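You operate a simulated robot arm through the tools that you are given. There is no shell and no other tool. Be economical: measure what you need, move in short steps, check, and stop when the job is done.

You run a simulated robot arm. Do the job below in one go: nothing can be reset, and whatever is moved stays where it is left.

## Task
Uncap the big keg with the white band, seat and lock its coupler, and open its vent for filling.
Fine: the cap goes on the long steel ledge; nothing drips; the other kegs and caps stay.
Where things are to end (x, y in the base frame): blue keg cap within 0.06 m of [0.51, -0.01].

It is judged by the outcome, as a careful person would: the job done as asked, and still so three seconds after it is handed in. It fails if anything else is knocked over, pushed out of place, dropped, spilled or broken. Lids that push on must go on centred and level and be pressed home; caps that screw on are set level and turned clockwise until they are tight.

## Robot
A 7-joint arm with a two-finger parallel gripper, fixed in place. Base frame: the origin is at the foot of the arm, x ahead of it, y to its left, z up; the work surface is at about z = 0.64. Lengths are in m, angles in degrees, forces in N, time in s.
With the tool pointing down near the work surface it reaches from about 0.12 to 0.64 m from the base axis. Its first joint turns from -66.0 to 66.0 degrees. Payload 2.4 kg.
The TCP is the grasp point between the finger pads, 0.03 m short of the fingertips. In the tool frame z runs along the fingers and y along their closing line. Largest opening 0.094 m; finger width 0.028, thickness 0.01; the body of the gripper, 0.05 by 0.096 m, starts 0.055 m behind the TCP.
Orientation is told as [roll, pitch, yaw] about the base's x, y, z axes, in that order, counted from this pose: with the fingers straight down and closing along the base's y, the tool's x points along the base's -x, its y along +y and its z along -z.

## Interface
- The arm moves only by the tool move_arm. Its arguments are lists of equal length, an entry for each row: "fingers": the gripper command, from -1 (shut) to 1 (fully open), values between in proportion; "slide": the shift along the tool's x, y, z in m, a list of three; "turn": the turn, a rotation vector about the tool's x, y, z in degrees, a list of three. In form: {"fingers": [fingers, ...], "slide": [[x, y, z], ...], "turn": [[rx, ry, rz], ...]}. A call has 1 to 20 rows; each row is the pose to reach, as a shift and turn from the pose commanded when the call began, along the tool's axes at that moment. Each row takes 0.2 s and may step no farther than 0.05 m and 8.6 degrees from the row before; otherwise, or with a gripper value out of range, the whole call is refused. Where a pose cannot be reached the arm comes as near as it can. A force on the tool above 40 N (or 10 N above the force at the start of the call, whichever is more), or a blocked arm, ends the call early, and 0.2 s more pass. The fingers move at their own pace (about 0.153 m/s each) and stop on an object; they squeeze with about 41 N. The grip force told is the motor's: it shows also when the fingers shut on nothing. Time passes only in rows, and 0.2 s behind the last, so rows that repeat a pose let the fingers close. The reply holds the time, the measured pose of the TCP, the force on the tool along the base axes, the opening and the grip force, in the units named above and with some noise, with the torque about the TCP (base axes, N m) and any sound that the robot's microphone picked up.
- Cameras (640 x 400 px; columns grow to the right, rows downward): "scene" is fixed at [-0.001, 0.4553, 1.4408]; the picture's right is [-0.97, -0.22, 0.00], its down [-0.13, 0.57, -0.81] and it looks along [0.18, -0.79, -0.59] (base axes); focal length 316 px, centre (320, 200). "wrist" rides on the gripper at [0.076, 0.014, -0.102] in the tool frame; the picture's right is [-0.18, 0.98, 0.00], its down [-0.75, -0.14, -0.64] and it looks along [-0.63, -0.12, 0.77] (tool axes); focal length 243 px, centre (320, 200).
- grab_frame(camera): a new picture of that camera. It takes no simulated time.
- probe_pixels(camera, pixels): there is no depth. For up to 12 entries [column, row, z] of the newest picture of that camera ("zoom" is the newest enlarged one), the place [x, y] in the base frame at which the ray of that pixel passes the height z, good to about 0.003 m. It takes no simulated time.
- enlarge(camera, box): a new picture of the part [left, top, right, bottom] of that camera's present view, enlarged. It takes no simulated time.
- sign_off(): hands the job in; it is judged then, once.

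Work in short steps. Measure before you move; look again where a grasp or a placing could have gone wrong, and mend it. You have 80 turns and 38 pictures in all, those below and enlarged ones among them. Open the gripper and draw the arm clear of the work before you hand the job in, unless the task says otherwise; then end with one line.

The tools are called after "Call:" as a command line: name --argument value ..., lists and objects as JSON in quotes. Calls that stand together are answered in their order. move_arm: Moves the arm, as the interface text tells. Its arguments: {"type":"object","properties":{"fingers":{"type":"array","items":{"type":"number"}},"slide":{"type":"array","items":{"type":"array","items":{"type":"number"}}},"turn":{"type":"array","items":{"type":"array","items":{"type":"number"}}}},"required":["fingers","slide","turn"]} The other tools are called the same way: grab_frame (camera) takes a picture; probe_pixels (camera, pixels) gives the place at which the rays of pixels pass given heights; enlarge (camera, box) takes an enlarged picture of a part of a camera's view; sign_off () hands the job in.

At the start:

```text
time: 0.0
eef_pos: [0.32, -0.152, 1.114]
orientation: [0.0, -0.1, 0.0]
contact_force: [-0.4, -0.7, 0.5]
ft_torque: [0.01, 0.01, -0.01]
opening: 0.0939
gripper_force: 0.1
```

scene: 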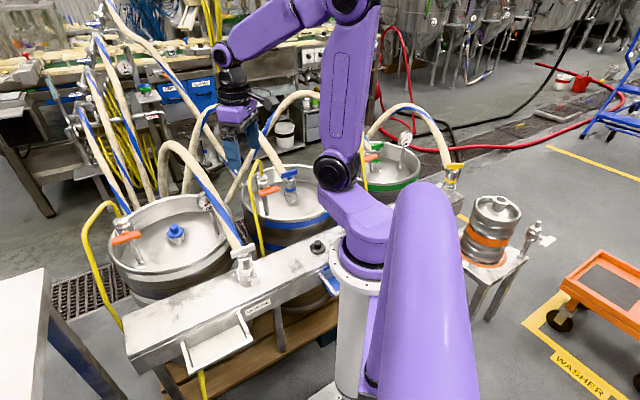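
wrist: 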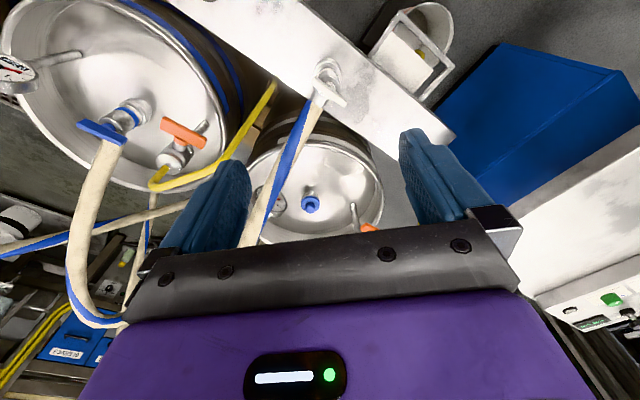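

The scene picture shows a keg with a blue cap at about (176,233), a hose coupler at (243,260) on the ledge, and an orange lever at (126,238). I'll enlarge for details.

Call:
enlarge --camera "scene" --box '[90, 160, 290, 285]'

Call:
enlarge --camera "scene" --box '[90, 230, 350, 392]'

Call:
enlarge --camera "wrist" --box '[120, 40, 440, 240]'

```text
3.20 times, centred on (190, 222) of scene
```

zoom: 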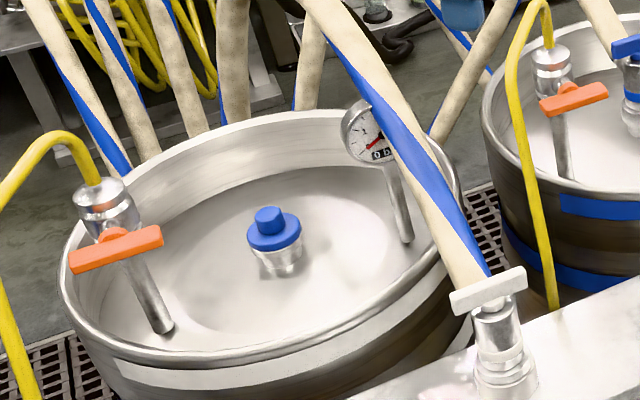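

```text
2.46 times, centred on (220, 311) of scene
```

zoom: 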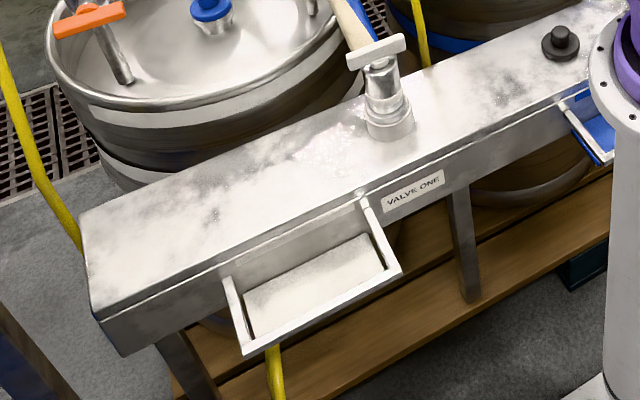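

```text
2.00 times, centred on (280, 140) of wrist
```

zoom: 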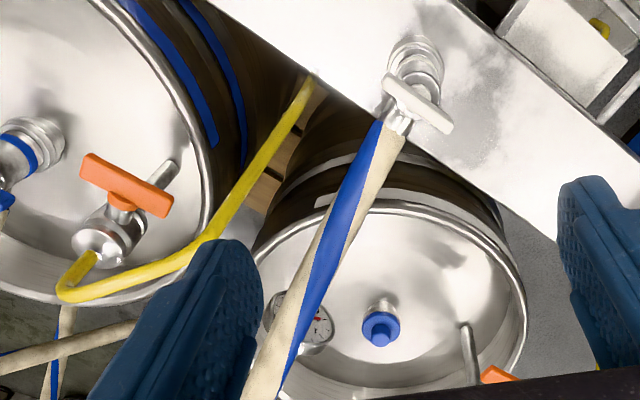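

I'll triangulate the cap, coupler handle, and vent handle across both cameras.

Call:
probe_pixels --camera "scene" --pixels '[[174, 227, 0.6], [174, 227, 0.7], [174, 227, 0.8], [242, 250, 0.7], [242, 250, 0.8], [242, 250, 0.9], [126, 238, 0.7], [126, 238, 0.8], [126, 238, 0.9], [246, 283, 0.64], [130, 330, 0.64], [130, 361, 0.64]]'

Call:
probe_pixels --camera "wrist" --pixels '[[310, 207, 0.6], [310, 207, 0.7], [310, 207, 0.8], [329, 92, 0.7], [329, 92, 0.8], [329, 92, 0.9], [370, 227, 0.7], [370, 227, 0.8], [370, 227, 0.9], [325, 73, 0.64], [410, 20, 0.64], [450, 138, 0.64]]'

```text
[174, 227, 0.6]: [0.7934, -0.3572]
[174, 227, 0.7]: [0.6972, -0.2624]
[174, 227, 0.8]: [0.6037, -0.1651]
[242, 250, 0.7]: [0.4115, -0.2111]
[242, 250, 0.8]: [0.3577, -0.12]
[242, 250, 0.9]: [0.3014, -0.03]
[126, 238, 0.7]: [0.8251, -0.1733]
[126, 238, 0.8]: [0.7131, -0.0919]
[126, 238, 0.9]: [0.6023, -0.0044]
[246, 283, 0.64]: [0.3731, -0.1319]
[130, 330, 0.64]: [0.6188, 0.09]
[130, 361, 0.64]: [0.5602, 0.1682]
```

```text
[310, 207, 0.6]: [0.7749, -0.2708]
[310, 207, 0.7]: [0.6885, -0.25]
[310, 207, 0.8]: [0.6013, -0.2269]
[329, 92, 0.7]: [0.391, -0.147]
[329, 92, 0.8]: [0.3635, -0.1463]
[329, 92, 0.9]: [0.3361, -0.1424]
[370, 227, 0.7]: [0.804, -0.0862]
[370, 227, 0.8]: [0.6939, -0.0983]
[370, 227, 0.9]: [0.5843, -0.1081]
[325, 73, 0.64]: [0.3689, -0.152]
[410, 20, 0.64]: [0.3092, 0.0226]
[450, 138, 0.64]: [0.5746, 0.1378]
```

Cap is near (0.675,-0.245,0.72), coupler handle near (0.37,-0.145,0.775), vent handle near (0.70,-0.09,0.80). I'll shift left (+y) away from the hose for a closer look.

Call:
move_arm --fingers '[1, 1, 1, 1, 1, 1, 1]' --slide '[[0, 0.04, 0], [0, 0.08, 0], [0, 0.12, 0.02], [-0.03, 0.15, 0.04], [-0.07, 0.15, 0.06], [-0.1, 0.15, 0.08], [-0.13, 0.15, 0.1]]' --turn '[[0, 0, 0], [0, 0, 0], [0, 0, 0], [0, 0, 0], [0, 0, 0], [0, 0, 0], [0, 0, 0]]'

Call:
grab_frame --camera "wrist"

Call:
grab_frame --camera "scene"

```text
time: 1.6
eef_pos: [0.4497, -0.0012, 1.0126]
orientation: [0.1, 0.0, 0.0]
contact_force: [-0.4, 0.3, 0.2]
ft_torque: [0.03, 0.0, 0.0]
opening: 0.094
gripper_force: 0.2
```

```text
32 pictures are left
```

wrist: 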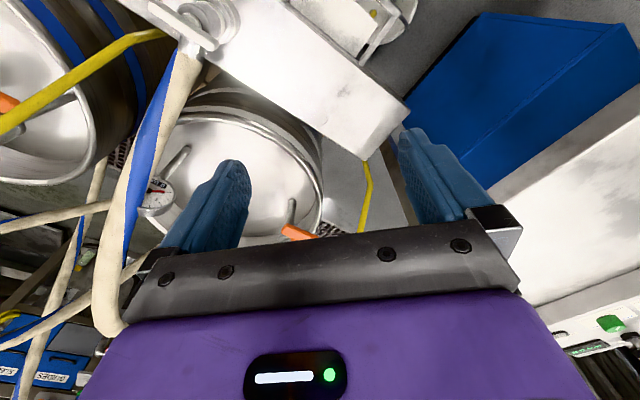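

```text
31 pictures are left
```

scene: 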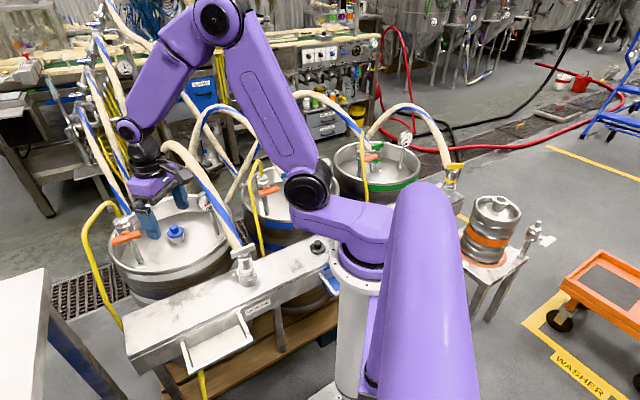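

I need the hose height near the cap. I'll probe points along the hose in both views.

Call:
probe_pixels --camera "scene" --pixels '[[165, 147, 0.9], [165, 147, 1.0], [165, 147, 1.1], [200, 178, 0.9], [200, 178, 1.0], [200, 178, 0.8], [225, 215, 0.8], [225, 215, 0.9], [176, 231, 0.72], [116, 262, 0.7], [230, 260, 0.7]]'

Call:
probe_pixels --camera "wrist" --pixels '[[105, 325, 0.9], [105, 325, 1.0], [105, 325, 1.1], [120, 200, 0.9], [120, 200, 1.0], [120, 200, 0.8], [160, 120, 0.8], [160, 120, 0.9], [300, 232, 0.8], [206, 12, 0.78], [155, 197, 0.78]]'

```text
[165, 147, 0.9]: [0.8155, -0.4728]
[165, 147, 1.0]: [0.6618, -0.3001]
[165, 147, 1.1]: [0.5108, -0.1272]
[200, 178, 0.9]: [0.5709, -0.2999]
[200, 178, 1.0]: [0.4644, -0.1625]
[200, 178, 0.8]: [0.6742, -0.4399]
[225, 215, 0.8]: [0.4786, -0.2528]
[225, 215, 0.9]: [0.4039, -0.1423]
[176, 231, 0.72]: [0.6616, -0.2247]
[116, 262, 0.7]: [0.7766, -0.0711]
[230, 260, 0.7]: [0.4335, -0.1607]
```

```text
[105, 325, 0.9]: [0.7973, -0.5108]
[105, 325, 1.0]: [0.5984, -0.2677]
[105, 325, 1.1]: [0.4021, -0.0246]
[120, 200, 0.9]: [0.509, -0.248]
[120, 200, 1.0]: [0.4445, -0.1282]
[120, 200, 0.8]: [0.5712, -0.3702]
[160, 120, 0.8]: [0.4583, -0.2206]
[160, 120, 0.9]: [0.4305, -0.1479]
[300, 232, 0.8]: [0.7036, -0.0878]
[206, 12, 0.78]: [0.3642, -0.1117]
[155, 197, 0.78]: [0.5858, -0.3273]
```

Hose passes about 0.1 m on the -y side of the cap at z≈0.93. I'll move toward (0.54,-0.12,0.94) to see the cap between the fingers.

Call:
move_arm --fingers '[1, 1, 1, 1]' --slide '[[-0.03, -0.03, 0.02], [-0.05, -0.06, 0.04], [-0.07, -0.09, 0.06], [-0.09, -0.12, 0.07]]' --turn '[[0, 0, 0], [0, 0, 0], [0, 0, 0], [0, 0, 0]]'

Call:
grab_frame --camera "wrist"

```text
time: 2.6
eef_pos: [0.5396, -0.1225, 0.9445]
orientation: [0.0, 0.1, 0.0]
contact_force: [0.3, -0.1, 0.1]
ft_torque: [0.0, 0.0, -0.01]
opening: 0.0939
gripper_force: 0.1
```

```text
30 pictures are left
```

wrist: 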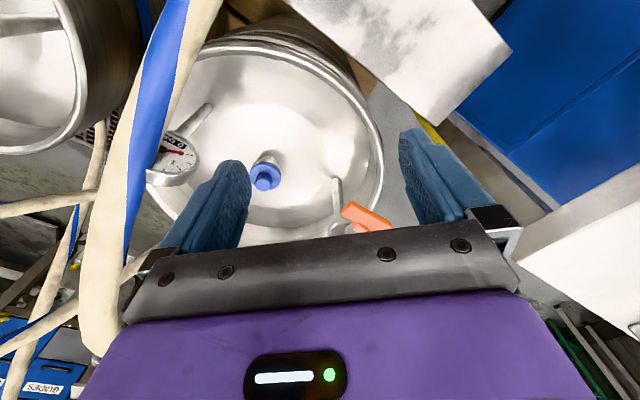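

Call:
probe_pixels --camera "wrist" --pixels '[[266, 183, 0.64], [266, 183, 0.68], [266, 183, 0.72], [266, 183, 0.75], [266, 157, 0.64], [266, 157, 0.68], [366, 217, 0.78], [366, 217, 0.8], [366, 217, 0.82], [335, 181, 0.64], [335, 181, 0.6]]'

Call:
enlarge --camera "wrist" --box '[140, 100, 400, 262]'

Call:
probe_pixels --camera "scene" --pixels '[[174, 226, 0.64], [174, 226, 0.68], [174, 226, 0.72], [174, 226, 0.75], [127, 238, 0.78], [127, 238, 0.8], [127, 238, 0.82], [178, 244, 0.66], [178, 244, 0.64], [178, 244, 0.62], [142, 263, 0.64], [142, 263, 0.6]]'

```text
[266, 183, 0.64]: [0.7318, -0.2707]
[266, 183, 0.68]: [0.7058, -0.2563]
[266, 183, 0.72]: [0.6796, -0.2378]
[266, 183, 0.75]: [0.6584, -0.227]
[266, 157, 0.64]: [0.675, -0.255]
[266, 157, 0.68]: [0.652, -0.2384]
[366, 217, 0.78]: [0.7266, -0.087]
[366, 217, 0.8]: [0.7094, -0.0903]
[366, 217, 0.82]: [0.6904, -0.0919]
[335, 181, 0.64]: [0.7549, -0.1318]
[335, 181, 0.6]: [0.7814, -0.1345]
```

```text
2.46 times, centred on (270, 181) of wrist
```

zoom: 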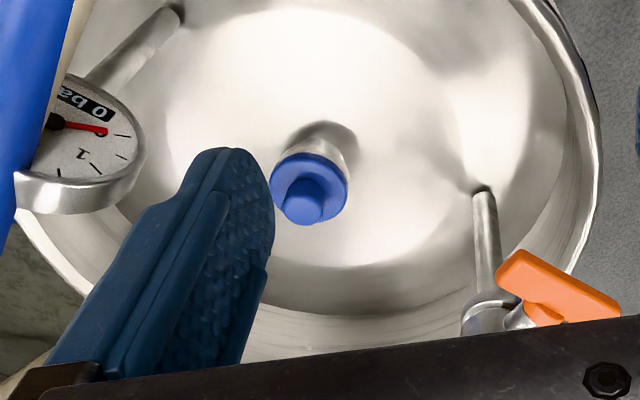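

```text
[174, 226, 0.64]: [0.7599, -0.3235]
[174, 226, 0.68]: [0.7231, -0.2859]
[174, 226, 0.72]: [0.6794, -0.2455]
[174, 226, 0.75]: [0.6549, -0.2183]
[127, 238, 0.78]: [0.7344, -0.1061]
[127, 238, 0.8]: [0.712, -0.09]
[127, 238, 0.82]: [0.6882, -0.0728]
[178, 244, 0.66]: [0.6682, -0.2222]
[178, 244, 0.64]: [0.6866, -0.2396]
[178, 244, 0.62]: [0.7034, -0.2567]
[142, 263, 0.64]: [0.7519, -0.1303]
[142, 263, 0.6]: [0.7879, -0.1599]
```

Both views agree: cap knob (0.68,-0.24,0.72), keg top z≈0.64, vent handle (0.71,-0.09,0.80). I test the reach by heading toward a point above the cap, with yaw aligned to the arm's azimuth.

Call:
move_arm --fingers '[1, 1, 1, 1, 1]' --slide '[[-0.03, -0.02, 0], [-0.06, -0.045, 0.02], [-0.085, -0.065, 0.04], [-0.11, -0.085, 0.06], [-0.13, -0.108, 0.08]]' --turn '[[0, 0, 4], [0, 0, 8], [0, 0, 12], [0, 0, 16], [0, 0, 19.5]]'

Call:
grab_frame --camera "wrist"

```text
time: 3.8
eef_pos: [0.6536, -0.2284, 0.8635]
orientation: [0.0, 0.1, -19.5]
contact_force: [0.5, 0.3, 0.1]
ft_torque: [-0.02, 0.02, 0.01]
opening: 0.094
gripper_force: 0.1
out of reach, approached as far as the arm can: row 5
```

```text
28 pictures are left
```

wrist: 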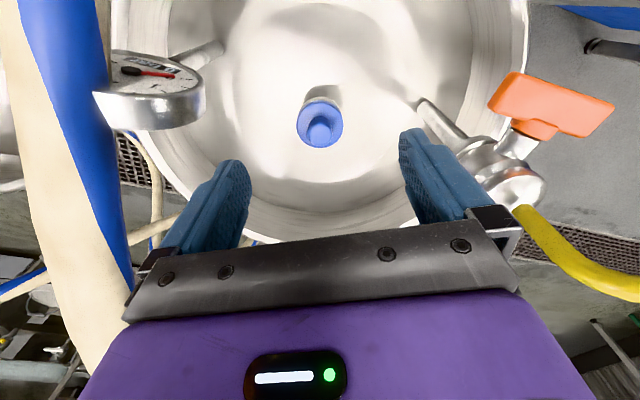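

Vertical reach ends at radius ≈0.69 here, so tilting will be needed. I refine cap and vent positions from this close view.

Call:
probe_pixels --camera "wrist" --pixels '[[319, 134, 0.71], [319, 134, 0.72], [319, 134, 0.73], [320, 124, 0.69], [320, 124, 0.7], [320, 124, 0.71], [322, 93, 0.64], [322, 93, 0.66], [298, 124, 0.7], [343, 124, 0.7], [308, 134, 0.72], [331, 134, 0.72]]'

Call:
enlarge --camera "wrist" --box '[240, 50, 400, 150]'

```text
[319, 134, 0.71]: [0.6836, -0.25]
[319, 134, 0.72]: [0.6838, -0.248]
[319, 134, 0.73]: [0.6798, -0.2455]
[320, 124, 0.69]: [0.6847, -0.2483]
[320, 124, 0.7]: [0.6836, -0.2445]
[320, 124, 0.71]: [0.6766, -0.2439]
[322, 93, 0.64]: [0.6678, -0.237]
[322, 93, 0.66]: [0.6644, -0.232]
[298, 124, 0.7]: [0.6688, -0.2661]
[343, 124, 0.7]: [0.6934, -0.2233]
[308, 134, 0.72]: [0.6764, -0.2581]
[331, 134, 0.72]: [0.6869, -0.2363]
```

```text
4.00 times, centred on (320, 100) of wrist
```

zoom: 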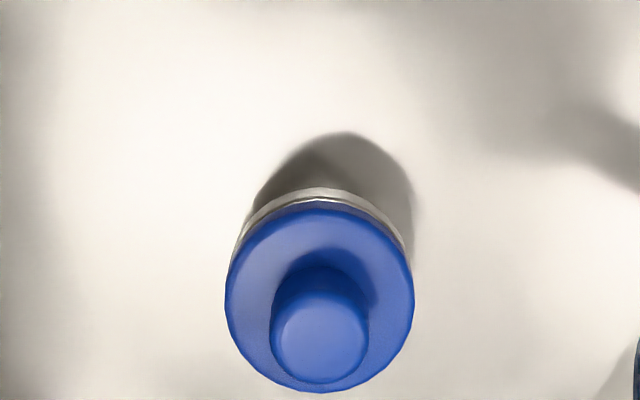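

Cap centre is (0.68,-0.245): flange ≈0.05 m wide at z 0.70, knob ≈0.024 wide topping at 0.72. I tilt the tool 25° outward in place to gain reach.

Call:
move_arm --fingers '[1, 1, 1, 1]' --slide '[[0.02, 0, 0], [0.02, 0, 0], [0.02, 0, 0.0], [0.02, 0, 0.0]]' --turn '[[0, -6.5, 0], [0, -13, 0], [0, -19, 0], [0, -25, 0]]'

```text
time: 4.8
eef_pos: [0.6344, -0.2206, 0.8636]
orientation: [0.0, -25.1, -19.5]
contact_force: [0.2, 0.4, 0.7]
ft_torque: [0.01, -0.01, 0.04]
opening: 0.0939
gripper_force: 0.1
```

Tilted fine. Now move to the pregrasp 0.06 m short of the knob along the finger direction, and look.

Call:
move_arm --fingers '[0.4, 0.3, 0.3]' --slide '[[0.0065, -0.0025, 0.025], [0.013, -0.005, 0.05], [0.0193, -0.0077, 0.0722]]' --turn '[[0, 0, 0], [0, 0, 0], [0, 0, 0]]'

Call:
grab_frame --camera "wrist"

Call:
enlarge --camera "scene" --box '[90, 140, 290, 265]'

```text
time: 5.6
eef_pos: [0.6443, -0.2319, 0.7903]
orientation: [0.0, -24.9, -19.6]
contact_force: [-0.2, -0.3, -0.4]
ft_torque: [0.01, 0.02, -0.02]
opening: 0.061
gripper_force: 0.0
```

```text
26 pictures are left
```

wrist: 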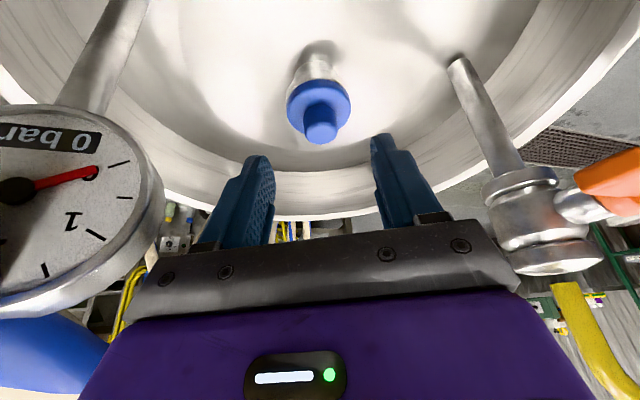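

```text
3.20 times, centred on (190, 202) of scene
```

zoom: 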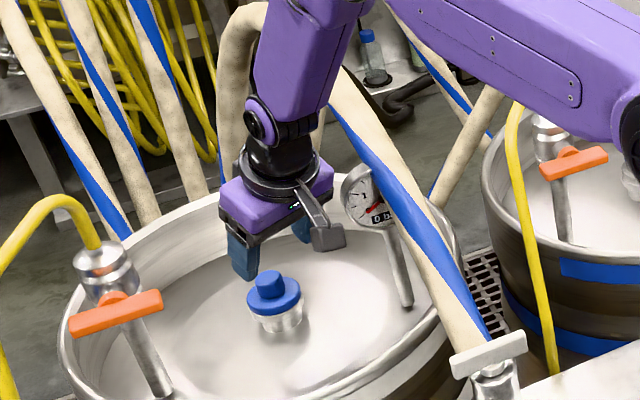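

Knob is centred between the fingers (columns 320). I advance 0.056 m along the fingers, then close.

Call:
move_arm --fingers '[0.3, 0.3, 0.3, 0.3]' --slide '[[0, 0, 0.02], [0, 0, 0.035], [0, 0, 0.047], [0, 0, 0.056]]' --turn '[[0, 0, 0], [0, 0, 0], [0, 0, 0], [0, 0, 0]]'

Call:
grab_frame --camera "wrist"

Call:
enlarge --camera "scene" --box '[140, 190, 220, 240]'

```text
time: 6.6
eef_pos: [0.6667, -0.2417, 0.7402]
orientation: [0.0, -25.0, -19.4]
contact_force: [0.6, -0.3, 1.2]
ft_torque: [-0.01, 0.0, 0.0]
opening: 0.0608
gripper_force: 0.1
```

```text
24 pictures are left
```

wrist: 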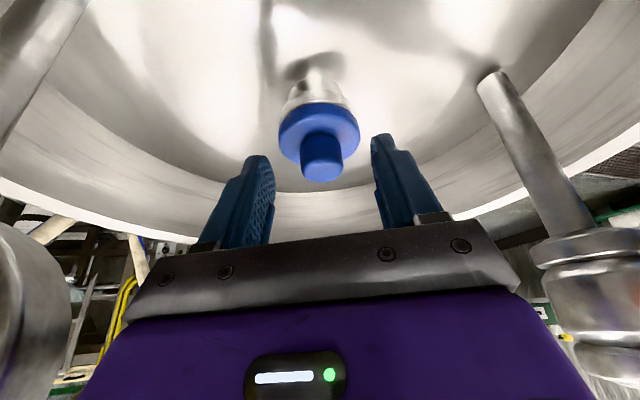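

```text
8.00 times, centred on (180, 215) of scene
```

zoom: 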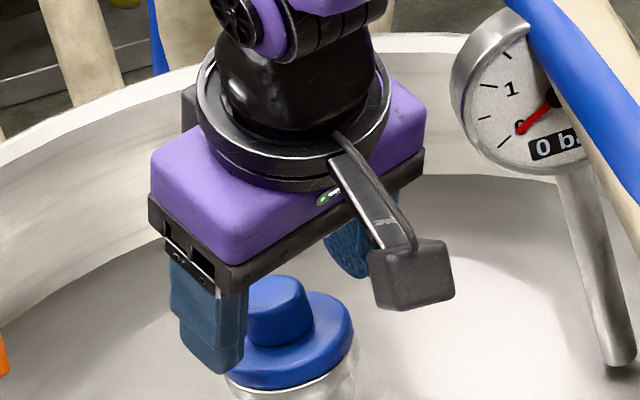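

Checking depth alignment: probe the knob top in the present wrist view at candidate heights.

Call:
probe_pixels --camera "wrist" --pixels '[[322, 171, 0.715], [322, 171, 0.72], [322, 171, 0.725], [322, 171, 0.73], [320, 130, 0.7], [320, 130, 0.705], [320, 130, 0.71], [303, 171, 0.72], [343, 171, 0.72]]'

```text
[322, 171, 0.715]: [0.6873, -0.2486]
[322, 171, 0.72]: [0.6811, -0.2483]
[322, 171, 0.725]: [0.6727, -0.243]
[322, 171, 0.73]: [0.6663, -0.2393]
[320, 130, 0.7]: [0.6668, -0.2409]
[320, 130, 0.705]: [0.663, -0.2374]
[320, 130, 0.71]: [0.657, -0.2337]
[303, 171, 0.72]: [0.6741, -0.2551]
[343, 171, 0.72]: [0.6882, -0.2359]
```

Axis works out to ≈(0.676,-0.244), knob z 0.70–0.7235; the finger line crosses it. I advance 6 mm more and close.

Call:
move_arm --fingers '[0.3, 0.3, -1, -1, -1, -1]' --slide '[[0.001, 0, 0.003], [0.002, 0, 0.007], [0.002, 0, 0.007], [0.002, 0, 0.007], [0.002, 0, 0.007], [0.002, 0, 0.007]]' --turn '[[0, 0, 0], [0, 0, 0], [0, 0, 0], [0, 0, 0], [0, 0, 0], [0, 0, 0]]'

```text
time: 8.0
eef_pos: [0.6678, -0.2417, 0.7324]
orientation: [0.0, -25.1, -19.6]
contact_force: [0.0, 0.6, 1.2]
ft_torque: [-0.01, -0.04, -0.02]
opening: 0.026
gripper_force: 41.3
```

Knob gripped (0.026 m). I pull straight up a little and watch the force.

Call:
move_arm --fingers '[-1, -1, -1]' --slide '[[-0.0013, 0, -0.0027], [-0.0025, 0, -0.0054], [-0.0038, 0, -0.0082]]' --turn '[[0, 0, 0], [0, 0, 0], [0, 0, 0]]'

```text
time: 8.8
eef_pos: [0.6664, -0.2402, 0.7421]
orientation: [-0.1, -25.0, -19.4]
contact_force: [0.6, -0.7, -1.1]
ft_torque: [0.03, -0.02, -0.01]
opening: 0.026
gripper_force: 40.7
```

Little resistance, so it pulls off. I raise it 0.1 m and check it's held.

Call:
move_arm --fingers '[-1, -1, -1, -1]' --slide '[[-0.0085, 0, -0.018], [-0.019, 0, -0.041], [-0.032, 0, -0.068], [-0.042, 0, -0.0906]]' --turn '[[0, 0, 0], [0, 0, 0], [0, 0, 0], [0, 0, 0]]'

Call:
grab_frame --camera "wrist"

```text
time: 9.8
eef_pos: [0.6658, -0.241, 0.8412]
orientation: [0.0, -24.9, -19.4]
contact_force: [0.0, 0.3, 0.3]
ft_torque: [-0.01, -0.06, -0.03]
opening: 0.0262
gripper_force: 40.9
```

```text
22 pictures are left
```

wrist: 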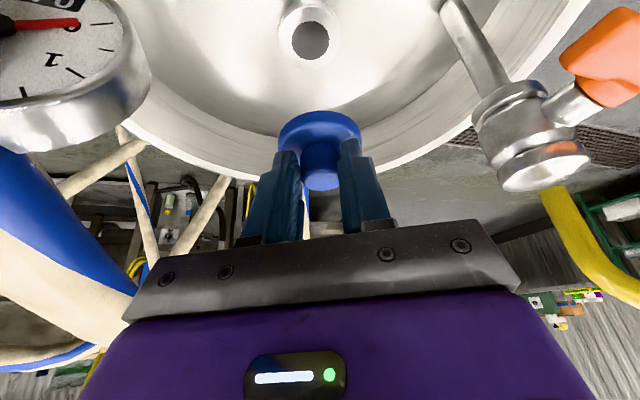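

Cap is held level; the open fitting is at (308,40). I probe the fitting and carry the cap at height to above (0.51,-0.01).

Call:
probe_pixels --camera "wrist" --pixels '[[309, 40, 0.68], [309, 40, 0.69], [309, 40, 0.7], [290, 40, 0.69], [332, 40, 0.69], [309, 5, 0.64]]'

Call:
move_arm --fingers '[-1, -1, -1, -1, -1, -1, -1, -1]' --slide '[[0.0263, 0.0206, -0.0123], [0.0526, 0.0412, -0.0246], [0.079, 0.0618, -0.0368], [0.1053, 0.0824, -0.0491], [0.1316, 0.1031, -0.0614], [0.158, 0.1237, -0.0737], [0.1843, 0.1443, -0.0859], [0.2106, 0.1649, -0.0982]]' --turn '[[0, 0, 0], [0, 0, 0], [0, 0, 0], [0, 0, 0], [0, 0, 0], [0, 0, 0], [0, 0, 0], [0, 0, 0]]'

Call:
grab_frame --camera "wrist"

```text
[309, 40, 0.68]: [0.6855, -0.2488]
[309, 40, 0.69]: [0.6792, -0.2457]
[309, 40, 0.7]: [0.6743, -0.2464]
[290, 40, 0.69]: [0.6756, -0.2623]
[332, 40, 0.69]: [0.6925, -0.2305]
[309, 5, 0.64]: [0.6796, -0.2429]
```

```text
time: 11.6
eef_pos: [0.5137, -0.0165, 0.8422]
orientation: [1.1, -25.1, -19.5]
contact_force: [-1.5, -0.4, -1.3]
ft_torque: [-0.01, -0.01, -0.02]
opening: 0.026
gripper_force: 41.1
out of reach, approached as far as the arm can: row 8
```

```text
21 pictures are left
```

wrist: 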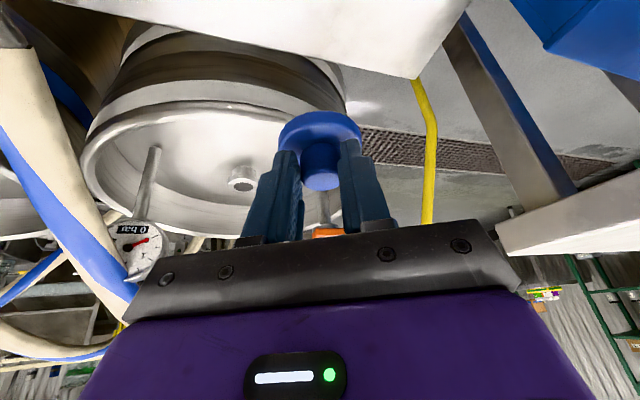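

The arm is near a joint limit with this yaw; the cap is still held. I turn the tool's yaw to face along x (about base Z, keeping the cap level).

Call:
move_arm --fingers '[-1, -1, -1]' --slide '[[0, 0, 0], [0, 0, 0], [0, 0, 0]]' --turn '[[-2.61, 0, -5.59], [-5.21, 0, -11.18], [-7.82, 0, -16.77]]'

Call:
probe_pixels --camera "scene" --pixels '[[124.5, 317, 0.64], [131, 358, 0.64], [230, 262, 0.64], [250, 305, 0.64], [246, 283, 0.65], [148, 305, 0.64], [150, 347, 0.64]]'

```text
time: 12.4
eef_pos: [0.5029, -0.008, 0.841]
orientation: [0.0, -25.0, -0.9]
contact_force: [0.6, -0.1, -0.7]
ft_torque: [-0.01, -0.03, 0.02]
opening: 0.0256
gripper_force: 40.6
```

```text
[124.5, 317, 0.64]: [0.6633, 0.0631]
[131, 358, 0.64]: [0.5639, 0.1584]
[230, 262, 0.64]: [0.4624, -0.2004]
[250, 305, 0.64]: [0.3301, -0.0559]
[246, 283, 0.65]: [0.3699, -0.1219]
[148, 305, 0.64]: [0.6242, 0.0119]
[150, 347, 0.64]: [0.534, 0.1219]
```

Reached: TCP (0.503,-0.008), cap over (0.511,-0.009), about mid-ledge. I lower to z≈0.72 first.

Call:
move_arm --fingers '[-1, -1, -1, -1]' --slide '[[0.0127, 0, 0.0272], [0.0254, 0, 0.0544], [0.038, 0, 0.0816], [0.0503, 0, 0.1078]]' --turn '[[0, 0, 0], [0, 0, 0], [0, 0, 0], [0, 0, 0]]'

Call:
enlarge --camera "scene" --box '[110, 200, 270, 300]'

```text
time: 13.4
eef_pos: [0.5043, -0.008, 0.7213]
orientation: [0.0, -25.1, -1.0]
contact_force: [-0.7, 0.3, 0.1]
ft_torque: [0.03, 0.02, 0.02]
opening: 0.0256
gripper_force: 41.2
```

```text
4.00 times, centred on (190, 250) of scene
```

zoom: 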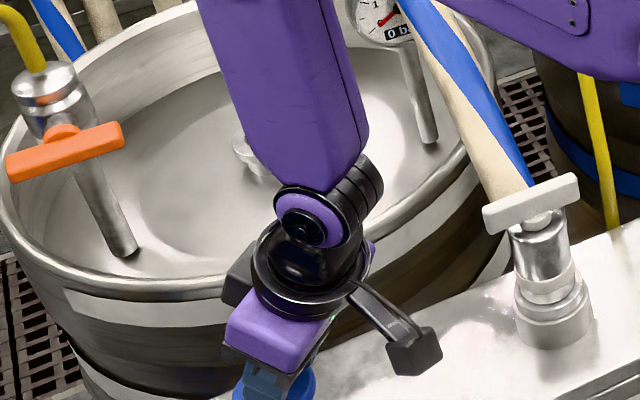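

Clear so far. I lower in small steps until contact.

Call:
move_arm --fingers '[-1, -1, -1, -1, -1]' --slide '[[0.0021, 0, 0.0045], [0.0042, 0, 0.0091], [0.0063, 0, 0.0136], [0.0085, 0, 0.0181], [0.0097, 0, 0.0208]]' --turn '[[0, 0, 0], [0, 0, 0], [0, 0, 0], [0, 0, 0], [0, 0, 0]]'

Call:
grab_frame --camera "wrist"

```text
time: 14.6
eef_pos: [0.503, -0.009, 0.7005]
orientation: [0.0, -25.1, -1.0]
contact_force: [0.0, 0.4, 1.0]
ft_torque: [-0.04, 0.0, -0.01]
opening: 0.0259
gripper_force: 41.0
```

```text
19 pictures are left
```

wrist: 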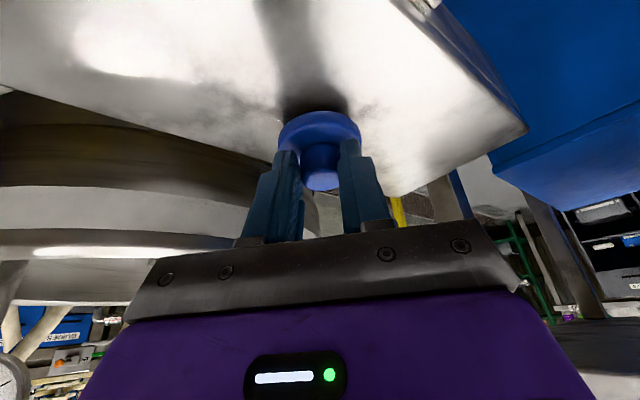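

Shadow close beneath the cap; not in contact yet. I continue with 2.5 mm steps.

Call:
move_arm --fingers '[-1, -1, -1, -1]' --slide '[[0.0011, 0, 0.0023], [0.0021, 0, 0.0045], [0.0032, 0, 0.0068], [0.0042, 0, 0.0091]]' --turn '[[0, 0, 0], [0, 0, 0], [0, 0, 0], [0, 0, 0]]'

```text
time: 15.6
eef_pos: [0.5028, -0.0069, 0.6901]
orientation: [0.1, -25.1, -1.0]
contact_force: [0.6, 0.0, -0.6]
ft_torque: [0.02, 0.01, -0.01]
opening: 0.0258
gripper_force: 40.9
```

Call:
move_arm --fingers '[-1, -1, -1, -1]' --slide '[[0.0008, 0, 0.0018], [0.0017, 0, 0.0036], [0.0025, 0, 0.0054], [0.0034, 0, 0.0073]]' --turn '[[0, 0, 0], [0, 0, 0], [0, 0, 0], [0, 0, 0]]'

Call:
enlarge --camera "wrist" --box '[240, 80, 400, 180]'

```text
time: 16.5
eef_pos: [0.5071, -0.0083, 0.6844]
orientation: [0.0, -25.5, -1.1]
contact_force: [-0.7, 0.8, 8.1]
ft_torque: [0.0, -0.1, 0.01]
opening: 0.0258
gripper_force: 41.0
stopped in row 4: the force on the tool passed its limit at 45 N (the readings are from after the stop); the commanded pose is now the measured one
```

```text
4.00 times, centred on (320, 130) of wrist
```

zoom: 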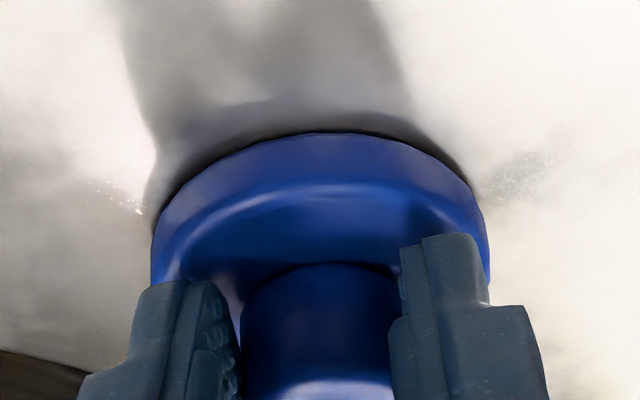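

Cap rests on the ledge (contact at TCP z 0.684). I open the fingers and withdraw along the tool axis.

Call:
move_arm --fingers '[0.3, 0.3, 0.3, 0.3, 0.3, 0.3, 0.3]' --slide '[[0, 0, 0], [0, 0, 0], [0, 0, -0.01], [0, 0, -0.03], [0, 0, -0.06], [0, 0, -0.1], [0, 0, -0.14]]' --turn '[[0, 0, 0], [0, 0, 0], [0, 0, 0], [0, 0, 0], [0, 0, 0], [0, 0, 0], [0, 0, 0]]'

Call:
grab_frame --camera "scene"

```text
time: 18.1
eef_pos: [0.4452, -0.0076, 0.8123]
orientation: [0.0, -25.4, -1.1]
contact_force: [0.2, -0.3, -0.2]
ft_torque: [-0.01, 0.02, 0.01]
opening: 0.0609
gripper_force: 0.0
```

```text
17 pictures are left
```

scene: 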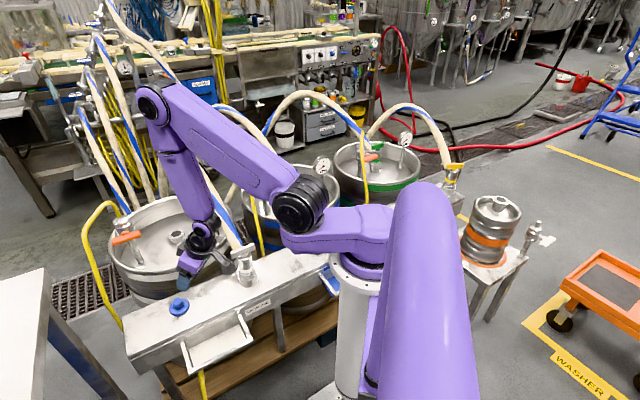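

Cap is standing on the ledge at (180,307). Now I move back above the coupler, tool vertical, to inspect the T-handle.

Call:
move_arm --fingers '[1, 1, 1, 1, 1]' --slide '[[0.005, -0.01, -0.045], [0.022, -0.03, -0.085], [0.04, -0.05, -0.12], [0.055, -0.07, -0.155], [0.0704, -0.093, -0.187]]' --turn '[[0, 5, 0], [0, 10, 0], [0, 15, 0], [0, 20, 0], [0, 25.4, 0]]'

Call:
grab_frame --camera "wrist"

Call:
probe_pixels --camera "scene" --pixels '[[231, 255, 0.77], [254, 244.5, 0.77], [231, 255, 0.78], [254, 244.5, 0.78], [231, 255, 0.79], [254, 244.5, 0.79], [246, 274, 0.67], [246, 285, 0.64], [180, 307, 0.66], [177, 302, 0.69]]'

```text
time: 19.3
eef_pos: [0.3431, -0.0815, 0.9273]
orientation: [1.0, -10.8, -16.6]
contact_force: [-1.0, -0.6, -0.5]
ft_torque: [-0.03, -0.09, 0.15]
opening: 0.094
gripper_force: 0.1
out of reach, approached as far as the arm can: row 4, 5
```

```text
16 pictures are left
```

wrist: 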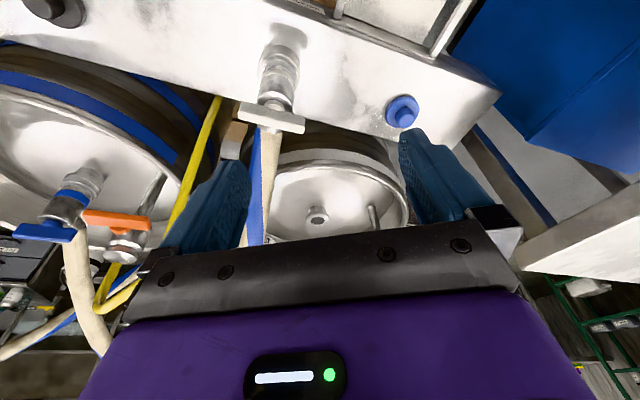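

```text
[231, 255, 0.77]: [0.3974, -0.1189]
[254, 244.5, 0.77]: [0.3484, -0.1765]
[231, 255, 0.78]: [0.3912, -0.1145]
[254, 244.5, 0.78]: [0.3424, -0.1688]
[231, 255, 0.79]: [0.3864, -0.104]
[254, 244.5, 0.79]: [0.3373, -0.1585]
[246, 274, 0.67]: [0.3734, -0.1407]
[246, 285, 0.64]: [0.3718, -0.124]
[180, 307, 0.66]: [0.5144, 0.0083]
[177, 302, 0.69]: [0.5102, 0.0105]
```

I look at the blue keg's mounted coupler and vent for reference, and close on the white coupler.

Call:
enlarge --camera "scene" --box '[225, 120, 417, 240]'

Call:
enlarge --camera "wrist" --box '[0, 20, 320, 220]'

```text
3.33 times, centred on (321, 180) of scene
```

zoom: 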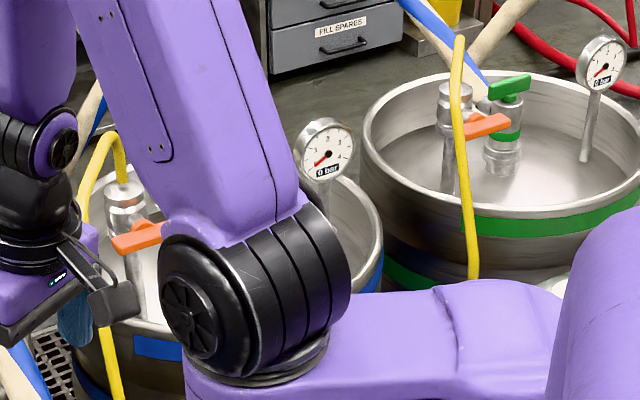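

```text
2.00 times, centred on (160, 120) of wrist
```

zoom: 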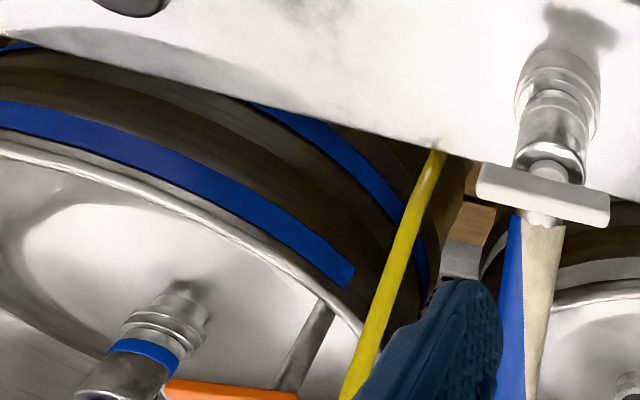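

Probing the blue keg's mounted coupler bar as a height/orientation reference and the white bar ends in this view.

Call:
probe_pixels --camera "wrist" --pixels '[[43, 233, 0.75], [43, 233, 0.8], [12, 226, 0.8], [75, 239, 0.8], [12, 226, 0.77], [75, 239, 0.77], [240, 109, 0.775], [304, 124, 0.775], [240, 109, 0.785], [304, 124, 0.785], [272, 133, 0.785], [403, 104, 0.69]]'

Call:
probe_pixels --camera "scene" --pixels '[[289, 174, 0.75], [289, 174, 0.8], [289, 174, 0.77], [281, 177, 0.8], [298, 170, 0.8], [371, 150, 0.8], [384, 143.5, 0.8], [473.4, 146, 0.8], [467, 150, 0.8], [480, 144, 0.8], [242.5, 250, 0.775], [242.5, 250, 0.785]]'

```text
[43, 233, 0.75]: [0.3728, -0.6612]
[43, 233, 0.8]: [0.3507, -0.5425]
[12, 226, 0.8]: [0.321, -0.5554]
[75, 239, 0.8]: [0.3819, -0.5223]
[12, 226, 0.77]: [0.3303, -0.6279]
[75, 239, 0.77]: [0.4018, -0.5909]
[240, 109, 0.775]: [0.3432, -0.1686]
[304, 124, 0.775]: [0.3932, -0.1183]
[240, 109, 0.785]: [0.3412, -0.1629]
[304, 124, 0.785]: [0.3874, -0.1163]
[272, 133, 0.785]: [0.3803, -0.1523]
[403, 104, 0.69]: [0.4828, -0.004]
```

```text
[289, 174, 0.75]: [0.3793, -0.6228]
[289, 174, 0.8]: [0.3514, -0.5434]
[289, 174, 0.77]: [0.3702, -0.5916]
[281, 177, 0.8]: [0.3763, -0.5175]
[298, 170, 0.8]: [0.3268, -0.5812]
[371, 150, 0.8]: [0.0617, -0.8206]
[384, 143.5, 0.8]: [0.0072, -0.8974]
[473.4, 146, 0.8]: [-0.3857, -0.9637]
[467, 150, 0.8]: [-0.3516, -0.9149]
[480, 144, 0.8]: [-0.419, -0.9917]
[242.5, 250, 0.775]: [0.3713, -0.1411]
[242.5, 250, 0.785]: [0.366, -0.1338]
```

The mounted blue coupler's bar sits at z≈0.80, roughly ledge-parallel. White bar: centre (0.370,-0.142,0.775), ~0.072 long, direction ≈47°, hose leaving toward (0.75,-0.66). Plan: grip the bar by its ends (yaw -43). First straighten the tool.

Call:
move_arm --fingers '[1, 1]' --slide '[[0, 0, -0.005], [0, 0, -0.01]]' --turn '[[0, 5.4, 0], [0, 10.8, 0]]'

```text
time: 19.9
eef_pos: [0.3177, -0.0603, 0.9005]
orientation: [4.0, 2.9, -2.0]
contact_force: [2.7, 5.8, -0.9]
ft_torque: [-0.51, 0.23, 0.03]
opening: 0.094
gripper_force: 0.1
out of reach, approached as far as the arm can: row 1, 2
```

Unexpected drift and a 6 N side force. I look before moving more.

Call:
grab_frame --camera "scene"

```text
13 pictures are left
```

scene: 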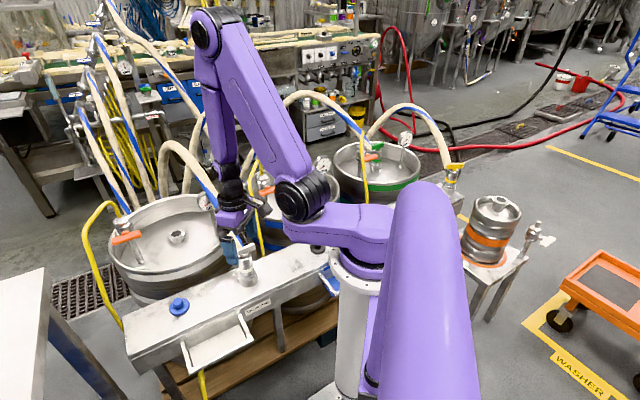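

No visible contact. I hold for a moment to re-read the force, rising slightly.

Call:
move_arm --fingers '[1, 1]' --slide '[[0, 0, -0.02], [0, 0, -0.04]]' --turn '[[0, 0, 0], [0, 0, 0]]'

```text
time: 20.5
eef_pos: [0.3278, -0.0606, 0.9221]
orientation: [4.3, 2.6, -1.4]
contact_force: [-0.2, 1.9, -1.3]
ft_torque: [-0.2, -0.02, 0.05]
opening: 0.0941
gripper_force: 0.1
out of reach, approached as far as the arm can: row 1, 2
```

Residual force has faded; the arm seems at a joint limit in this spot. I back out to a higher, farther pose, squared up.

Call:
move_arm --fingers '[1, 1, 1, 1]' --slide '[[-0.03, 0, -0.03], [-0.06, 0, -0.05], [-0.08, 0, -0.08], [-0.1, 0, -0.11]]' --turn '[[1, -0.6, 0], [2, -1.3, 0], [3, -2, 0], [4.3, -2.6, -1]]'

```text
time: 21.5
eef_pos: [0.4028, -0.0341, 0.9693]
orientation: [8.2, -1.9, -1.4]
contact_force: [0.3, 0.2, -0.2]
ft_torque: [0.0, 0.0, 0.01]
opening: 0.0941
gripper_force: 0.2
out of reach, approached as far as the arm can: row 1, 2, 3, 4
```

Still limited. I move farther out and up toward a pose that was fine earlier (0.50,-0.05,1.03).

Call:
move_arm --fingers '[1, 1, 1, 1, 1]' --slide '[[-0.03, 0, -0.015], [-0.06, -0.01, -0.03], [-0.09, -0.02, -0.045], [-0.1, -0.02, -0.06], [-0.1, -0.02, -0.06]]' --turn '[[0, 0, 0], [2, 0.5, 0], [4, 1, 0], [6, 1.5, -1], [8.2, 1.9, -1.4]]'

```text
time: 22.7
eef_pos: [0.4714, -0.0355, 0.9912]
orientation: [10.6, -2.2, -1.9]
contact_force: [0.0, 0.0, -0.3]
ft_torque: [0.03, 0.01, -0.01]
opening: 0.0939
gripper_force: 0.1
out of reach, approached as far as the arm can: row 1, 2, 3, 4, 5
```

Still 10° of roll. I try moving to azimuth-aligned yaw (−15°) at (0.45,−0.12,1.0), where the wrist should be neutral.

Call:
move_arm --fingers '[1, 1, 1, 1, 1]' --slide '[[0, -0.02, -0.01], [0.005, -0.04, -0.02], [0.01, -0.06, -0.03], [0.015, -0.075, -0.04], [0.02, -0.085, -0.04]]' --turn '[[2, 0.5, 3], [4, 1, 6], [6, 1.5, 9], [8, 2, 12], [10.6, 2, 14]]'

```text
time: 23.9
eef_pos: [0.4323, -0.1, 0.9725]
orientation: [9.4, -0.1, -14.0]
contact_force: [1.1, -0.1, 0.1]
ft_torque: [-0.02, -0.01, 0.01]
opening: 0.0939
gripper_force: 0.0
out of reach, approached as far as the arm can: row 1, 2, 3, 4, 5
```

Roll persists. I extend outward (away from fold limits) to about (0.56,-0.13,0.95) and correct roll there.

Call:
move_arm --fingers '[1, 1, 1, 1, 1, 1]' --slide '[[-0.03, 0, 0.0], [-0.06, 0, 0.0], [-0.09, 0, 0.01], [-0.12, 0, 0.02], [-0.14, 0.0, 0.02], [-0.14, 0, 0.02]]' --turn '[[0, 0, 0], [0, 0, 0], [2, 0, 0], [5, 0, 0], [8, 0, 0], [9.4, 0, 0]]'

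```text
time: 25.3
eef_pos: [0.5264, -0.1078, 0.9312]
orientation: [10.0, -1.6, -14.9]
contact_force: [0.5, 0.5, 0.1]
ft_torque: [-0.02, -0.02, 0.0]
opening: 0.0939
gripper_force: 0.0
out of reach, approached as far as the arm can: row 1, 2, 3, 4, 5, 6
```

I check the arm's posture in the scene.

Call:
grab_frame --camera "scene"

```text
12 pictures are left
```

scene: 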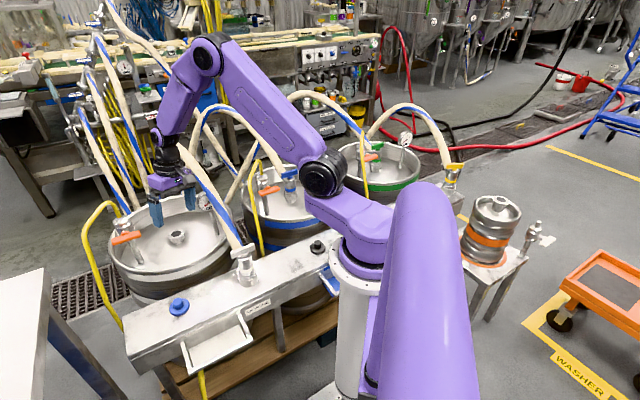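

The elbow posture looks swung out; I retrace to the earlier good pose over the keg (0.64,-0.21,0.87, tilt −25°) to unwind it.

Call:
move_arm --fingers '[1, 1, 1, 1, 1, 1]' --slide '[[-0.025, -0.01, 0.01], [-0.05, -0.02, 0.02], [-0.075, -0.035, 0.03], [-0.1, -0.05, 0.04], [-0.12, -0.06, 0.05], [-0.125, -0.067, 0.06]]' --turn '[[1, -5, 1], [3, -10, 2], [5, -15, 3], [7, -20, 4], [9, -24, 4], [10, -24, 4]]'

```text
time: 26.7
eef_pos: [0.6147, -0.1907, 0.8582]
orientation: [1.2, -25.2, -21.2]
contact_force: [0.0, 0.0, 0.4]
ft_torque: [-0.03, 0.03, 0.03]
opening: 0.0941
gripper_force: 0.1
out of reach, approached as far as the arm can: row 5, 6
```

Roll is nearly gone. Now un-tilt while backing up to (0.56,-0.15,0.95).

Call:
move_arm --fingers '[1, 1, 1, 1, 1]' --slide '[[0.0, 0.003, -0.022], [0.005, 0.007, -0.045], [0.01, 0.011, -0.068], [0.015, 0.015, -0.09], [0.021, 0.0186, -0.111]]' --turn '[[0.5, 5, 0], [1, 10, 0], [1, 15, 0], [1, 20, 0], [1, 25, 0]]'

```text
time: 27.9
eef_pos: [0.5167, -0.1336, 0.9116]
orientation: [8.8, -2.0, -21.6]
contact_force: [-0.4, -0.1, 0.1]
ft_torque: [-0.01, -0.01, -0.03]
opening: 0.0938
gripper_force: 0.0
out of reach, approached as far as the arm can: row 1, 2, 3, 4, 5
```

Roll came back on un-tilting, so some joint is pinned. I test whether a different yaw frees it: rotate yaw toward +10° in place with roll correction.

Call:
move_arm --fingers '[1, 1, 1, 1, 1]' --slide '[[0, 0, 0], [0, 0, 0], [0, 0, 0], [0, 0, 0], [0, 0, 0]]' --turn '[[0, 0, -7], [0, 0, -14], [0, 0, -21], [0, 0, -28], [0, 0, -32]]'

```text
time: 29.1
eef_pos: [0.5174, -0.1338, 0.912]
orientation: [6.2, -6.5, 10.3]
contact_force: [0.5, 0.7, 0.2]
ft_torque: [0.0, -0.03, -0.01]
opening: 0.094
gripper_force: 0.1
```

Yaw is free. Now try squaring up while going lower (z≈0.86).

Call:
move_arm --fingers '[1, 1, 1, 1]' --slide '[[0, 0, 0.02], [0, 0, 0.04], [0, 0, 0.05], [0, 0, 0.05]]' --turn '[[0, 0, 0], [2, 2, 0], [4, 4.5, 0], [6.2, 6.5, 0]]'

```text
time: 30.1
eef_pos: [0.514, -0.1282, 0.8824]
orientation: [5.4, -5.7, 10.4]
contact_force: [0.2, -0.1, 0.1]
ft_torque: [-0.01, -0.02, 0.02]
opening: 0.094
gripper_force: 0.1
out of reach, approached as far as the arm can: row 2, 3, 4
```

Blocked outward/up but not inward/down. I try a long retreat upward and inward toward the original start pose without turning, to let the joints unwind.

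Call:
move_arm --fingers '[1, 1, 1, 1, 1, 1, 1, 1]' --slide '[[0.02, 0, -0.025], [0.04, 0, -0.05], [0.06, 0, -0.075], [0.08, 0, -0.1], [0.1, 0, -0.125], [0.12, 0, -0.15], [0.14, 0, -0.175], [0.16, 0, -0.2]]' --turn '[[0, 0, 0], [0, 0, 0], [0, 0, 0], [0, 0, 0], [0, 0, 0], [0, 0, 0], [0, 0, 0], [0, 0, 0]]'

```text
time: 31.9
eef_pos: [0.3388, -0.1606, 1.0034]
orientation: [6.3, -6.8, 10.2]
contact_force: [-0.4, -0.2, 0.1]
ft_torque: [0.01, -0.02, -0.03]
opening: 0.0942
gripper_force: 0.0
out of reach, approached as far as the arm can: row 3, 4, 5, 6, 7, 8
```

Inward works. Now try squaring up here and yawing to −20°.

Call:
move_arm --fingers '[1, 1, 1, 1, 1]' --slide '[[0, 0, 0], [0, 0, 0], [0, 0, 0], [0, 0, 0], [0, 0, 0]]' --turn '[[0, 0, 7], [0, 0, 14], [0, 0, 21], [0, 0, 28], [0, 0, 30]]'

Call:
grab_frame --camera "scene"

```text
time: 33.1
eef_pos: [0.3173, -0.1402, 0.9988]
orientation: [8.2, -2.4, -19.8]
contact_force: [-0.9, -0.2, 1.0]
ft_torque: [-0.02, -0.01, -0.03]
opening: 0.0942
gripper_force: 0.0
out of reach, approached as far as the arm can: row 1, 2, 3, 4, 5
```

```text
11 pictures are left
```

scene: 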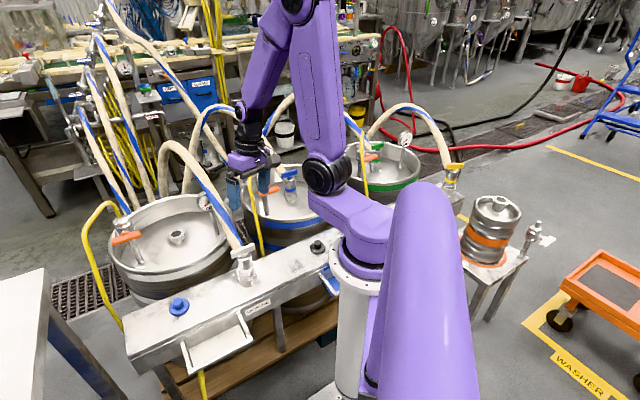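

The forearm and hand are now in line (wrist singularity, elbow folded): earlier the forearm flipped to bend outward. I try tilting the fingers inward (+pitch) with the roll kept, to swing the bend to the inner side.

Call:
move_arm --fingers '[1, 1, 1, 1, 1]' --slide '[[-0.014, 0.02, 0], [-0.028, 0.04, 0], [-0.042, 0.06, 0], [-0.056, 0.08, 0], [-0.07, 0.1, 0]]' --turn '[[0, 6, 0], [0, 12, 0], [0, 18, 0], [0, 24, 0], [0, 28, 0]]'

```text
time: 34.3
eef_pos: [0.3951, -0.0623, 0.985]
orientation: [14.0, 24.5, -13.5]
contact_force: [0.1, 0.5, 0.2]
ft_torque: [0.03, 0.01, 0.0]
opening: 0.0943
gripper_force: 0.1
out of reach, approached as far as the arm can: row 1, 2, 3, 4, 5
```

Pitch moved to +24.5°. Now take the roll out while still tilted inward.

Call:
move_arm --fingers '[1, 1, 1]' --slide '[[0, 0, 0], [0, 0, 0], [0, 0, 0]]' --turn '[[5, 0, 0], [10, 0, 0], [14, 0, 0]]'

```text
time: 35.1
eef_pos: [0.3943, -0.0629, 0.9847]
orientation: [14.0, 24.4, -13.5]
contact_force: [-0.6, 0.4, 0.3]
ft_torque: [0.0, -0.02, 0.01]
opening: 0.0939
gripper_force: 0.0
out of reach, approached as far as the arm can: row 1, 2, 3
```

No change at all. I test the opposite roll direction briefly, to learn which side is pinned.

Call:
move_arm --fingers '[1]' --slide '[[0, 0, 0]]' --turn '[[-6, 0, 0]]'

```text
time: 35.5
eef_pos: [0.3958, -0.0631, 0.9848]
orientation: [20.0, 24.3, -13.5]
contact_force: [0.0, -0.9, -0.4]
ft_torque: [0.03, 0.01, -0.01]
opening: 0.094
gripper_force: 0.1
```

The roll is pinned one way only, so the forearm must unwind via the opposite side: tilt outward again first, then swing through negative roll.

Call:
move_arm --fingers '[1, 1, 1, 1, 1, 1, 1]' --slide '[[-0.005, 0, 0.005], [-0.01, 0, 0.01], [-0.02, 0, 0.015], [-0.03, 0, 0.02], [-0.04, 0, 0.025], [-0.05, 0, 0.03], [-0.05, 0, 0.03]]' --turn '[[0, -8, 0], [0, -16, 0], [0, -24, 0], [0, -32, 0], [0, -40, 0], [0, -46, 0], [0, -50, 0]]'

Call:
move_arm --fingers '[1, 1, 1, 1]' --slide '[[0, 0, 0], [0, 0, 0], [0, 0, 0], [0, 0, 0]]' --turn '[[8, 0, 0], [16, 0, 0], [24, 0, 0], [32, 0, 0]]'

```text
time: 37.1
eef_pos: [0.4301, -0.0613, 0.9379]
orientation: [19.7, -22.9, -30.1]
contact_force: [0.1, -0.9, 0.4]
ft_torque: [-0.04, 0.03, 0.02]
opening: 0.0939
gripper_force: 0.2
out of reach, approached as far as the arm can: row 6
```

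```text
time: 38.1
eef_pos: [0.4484, -0.0621, 0.944]
orientation: [-16.7, -24.4, -14.3]
contact_force: [-1.8, -0.7, -0.8]
ft_torque: [0.12, -0.16, -0.03]
opening: 0.094
gripper_force: 0.0
out of reach, approached as far as the arm can: row 3
```

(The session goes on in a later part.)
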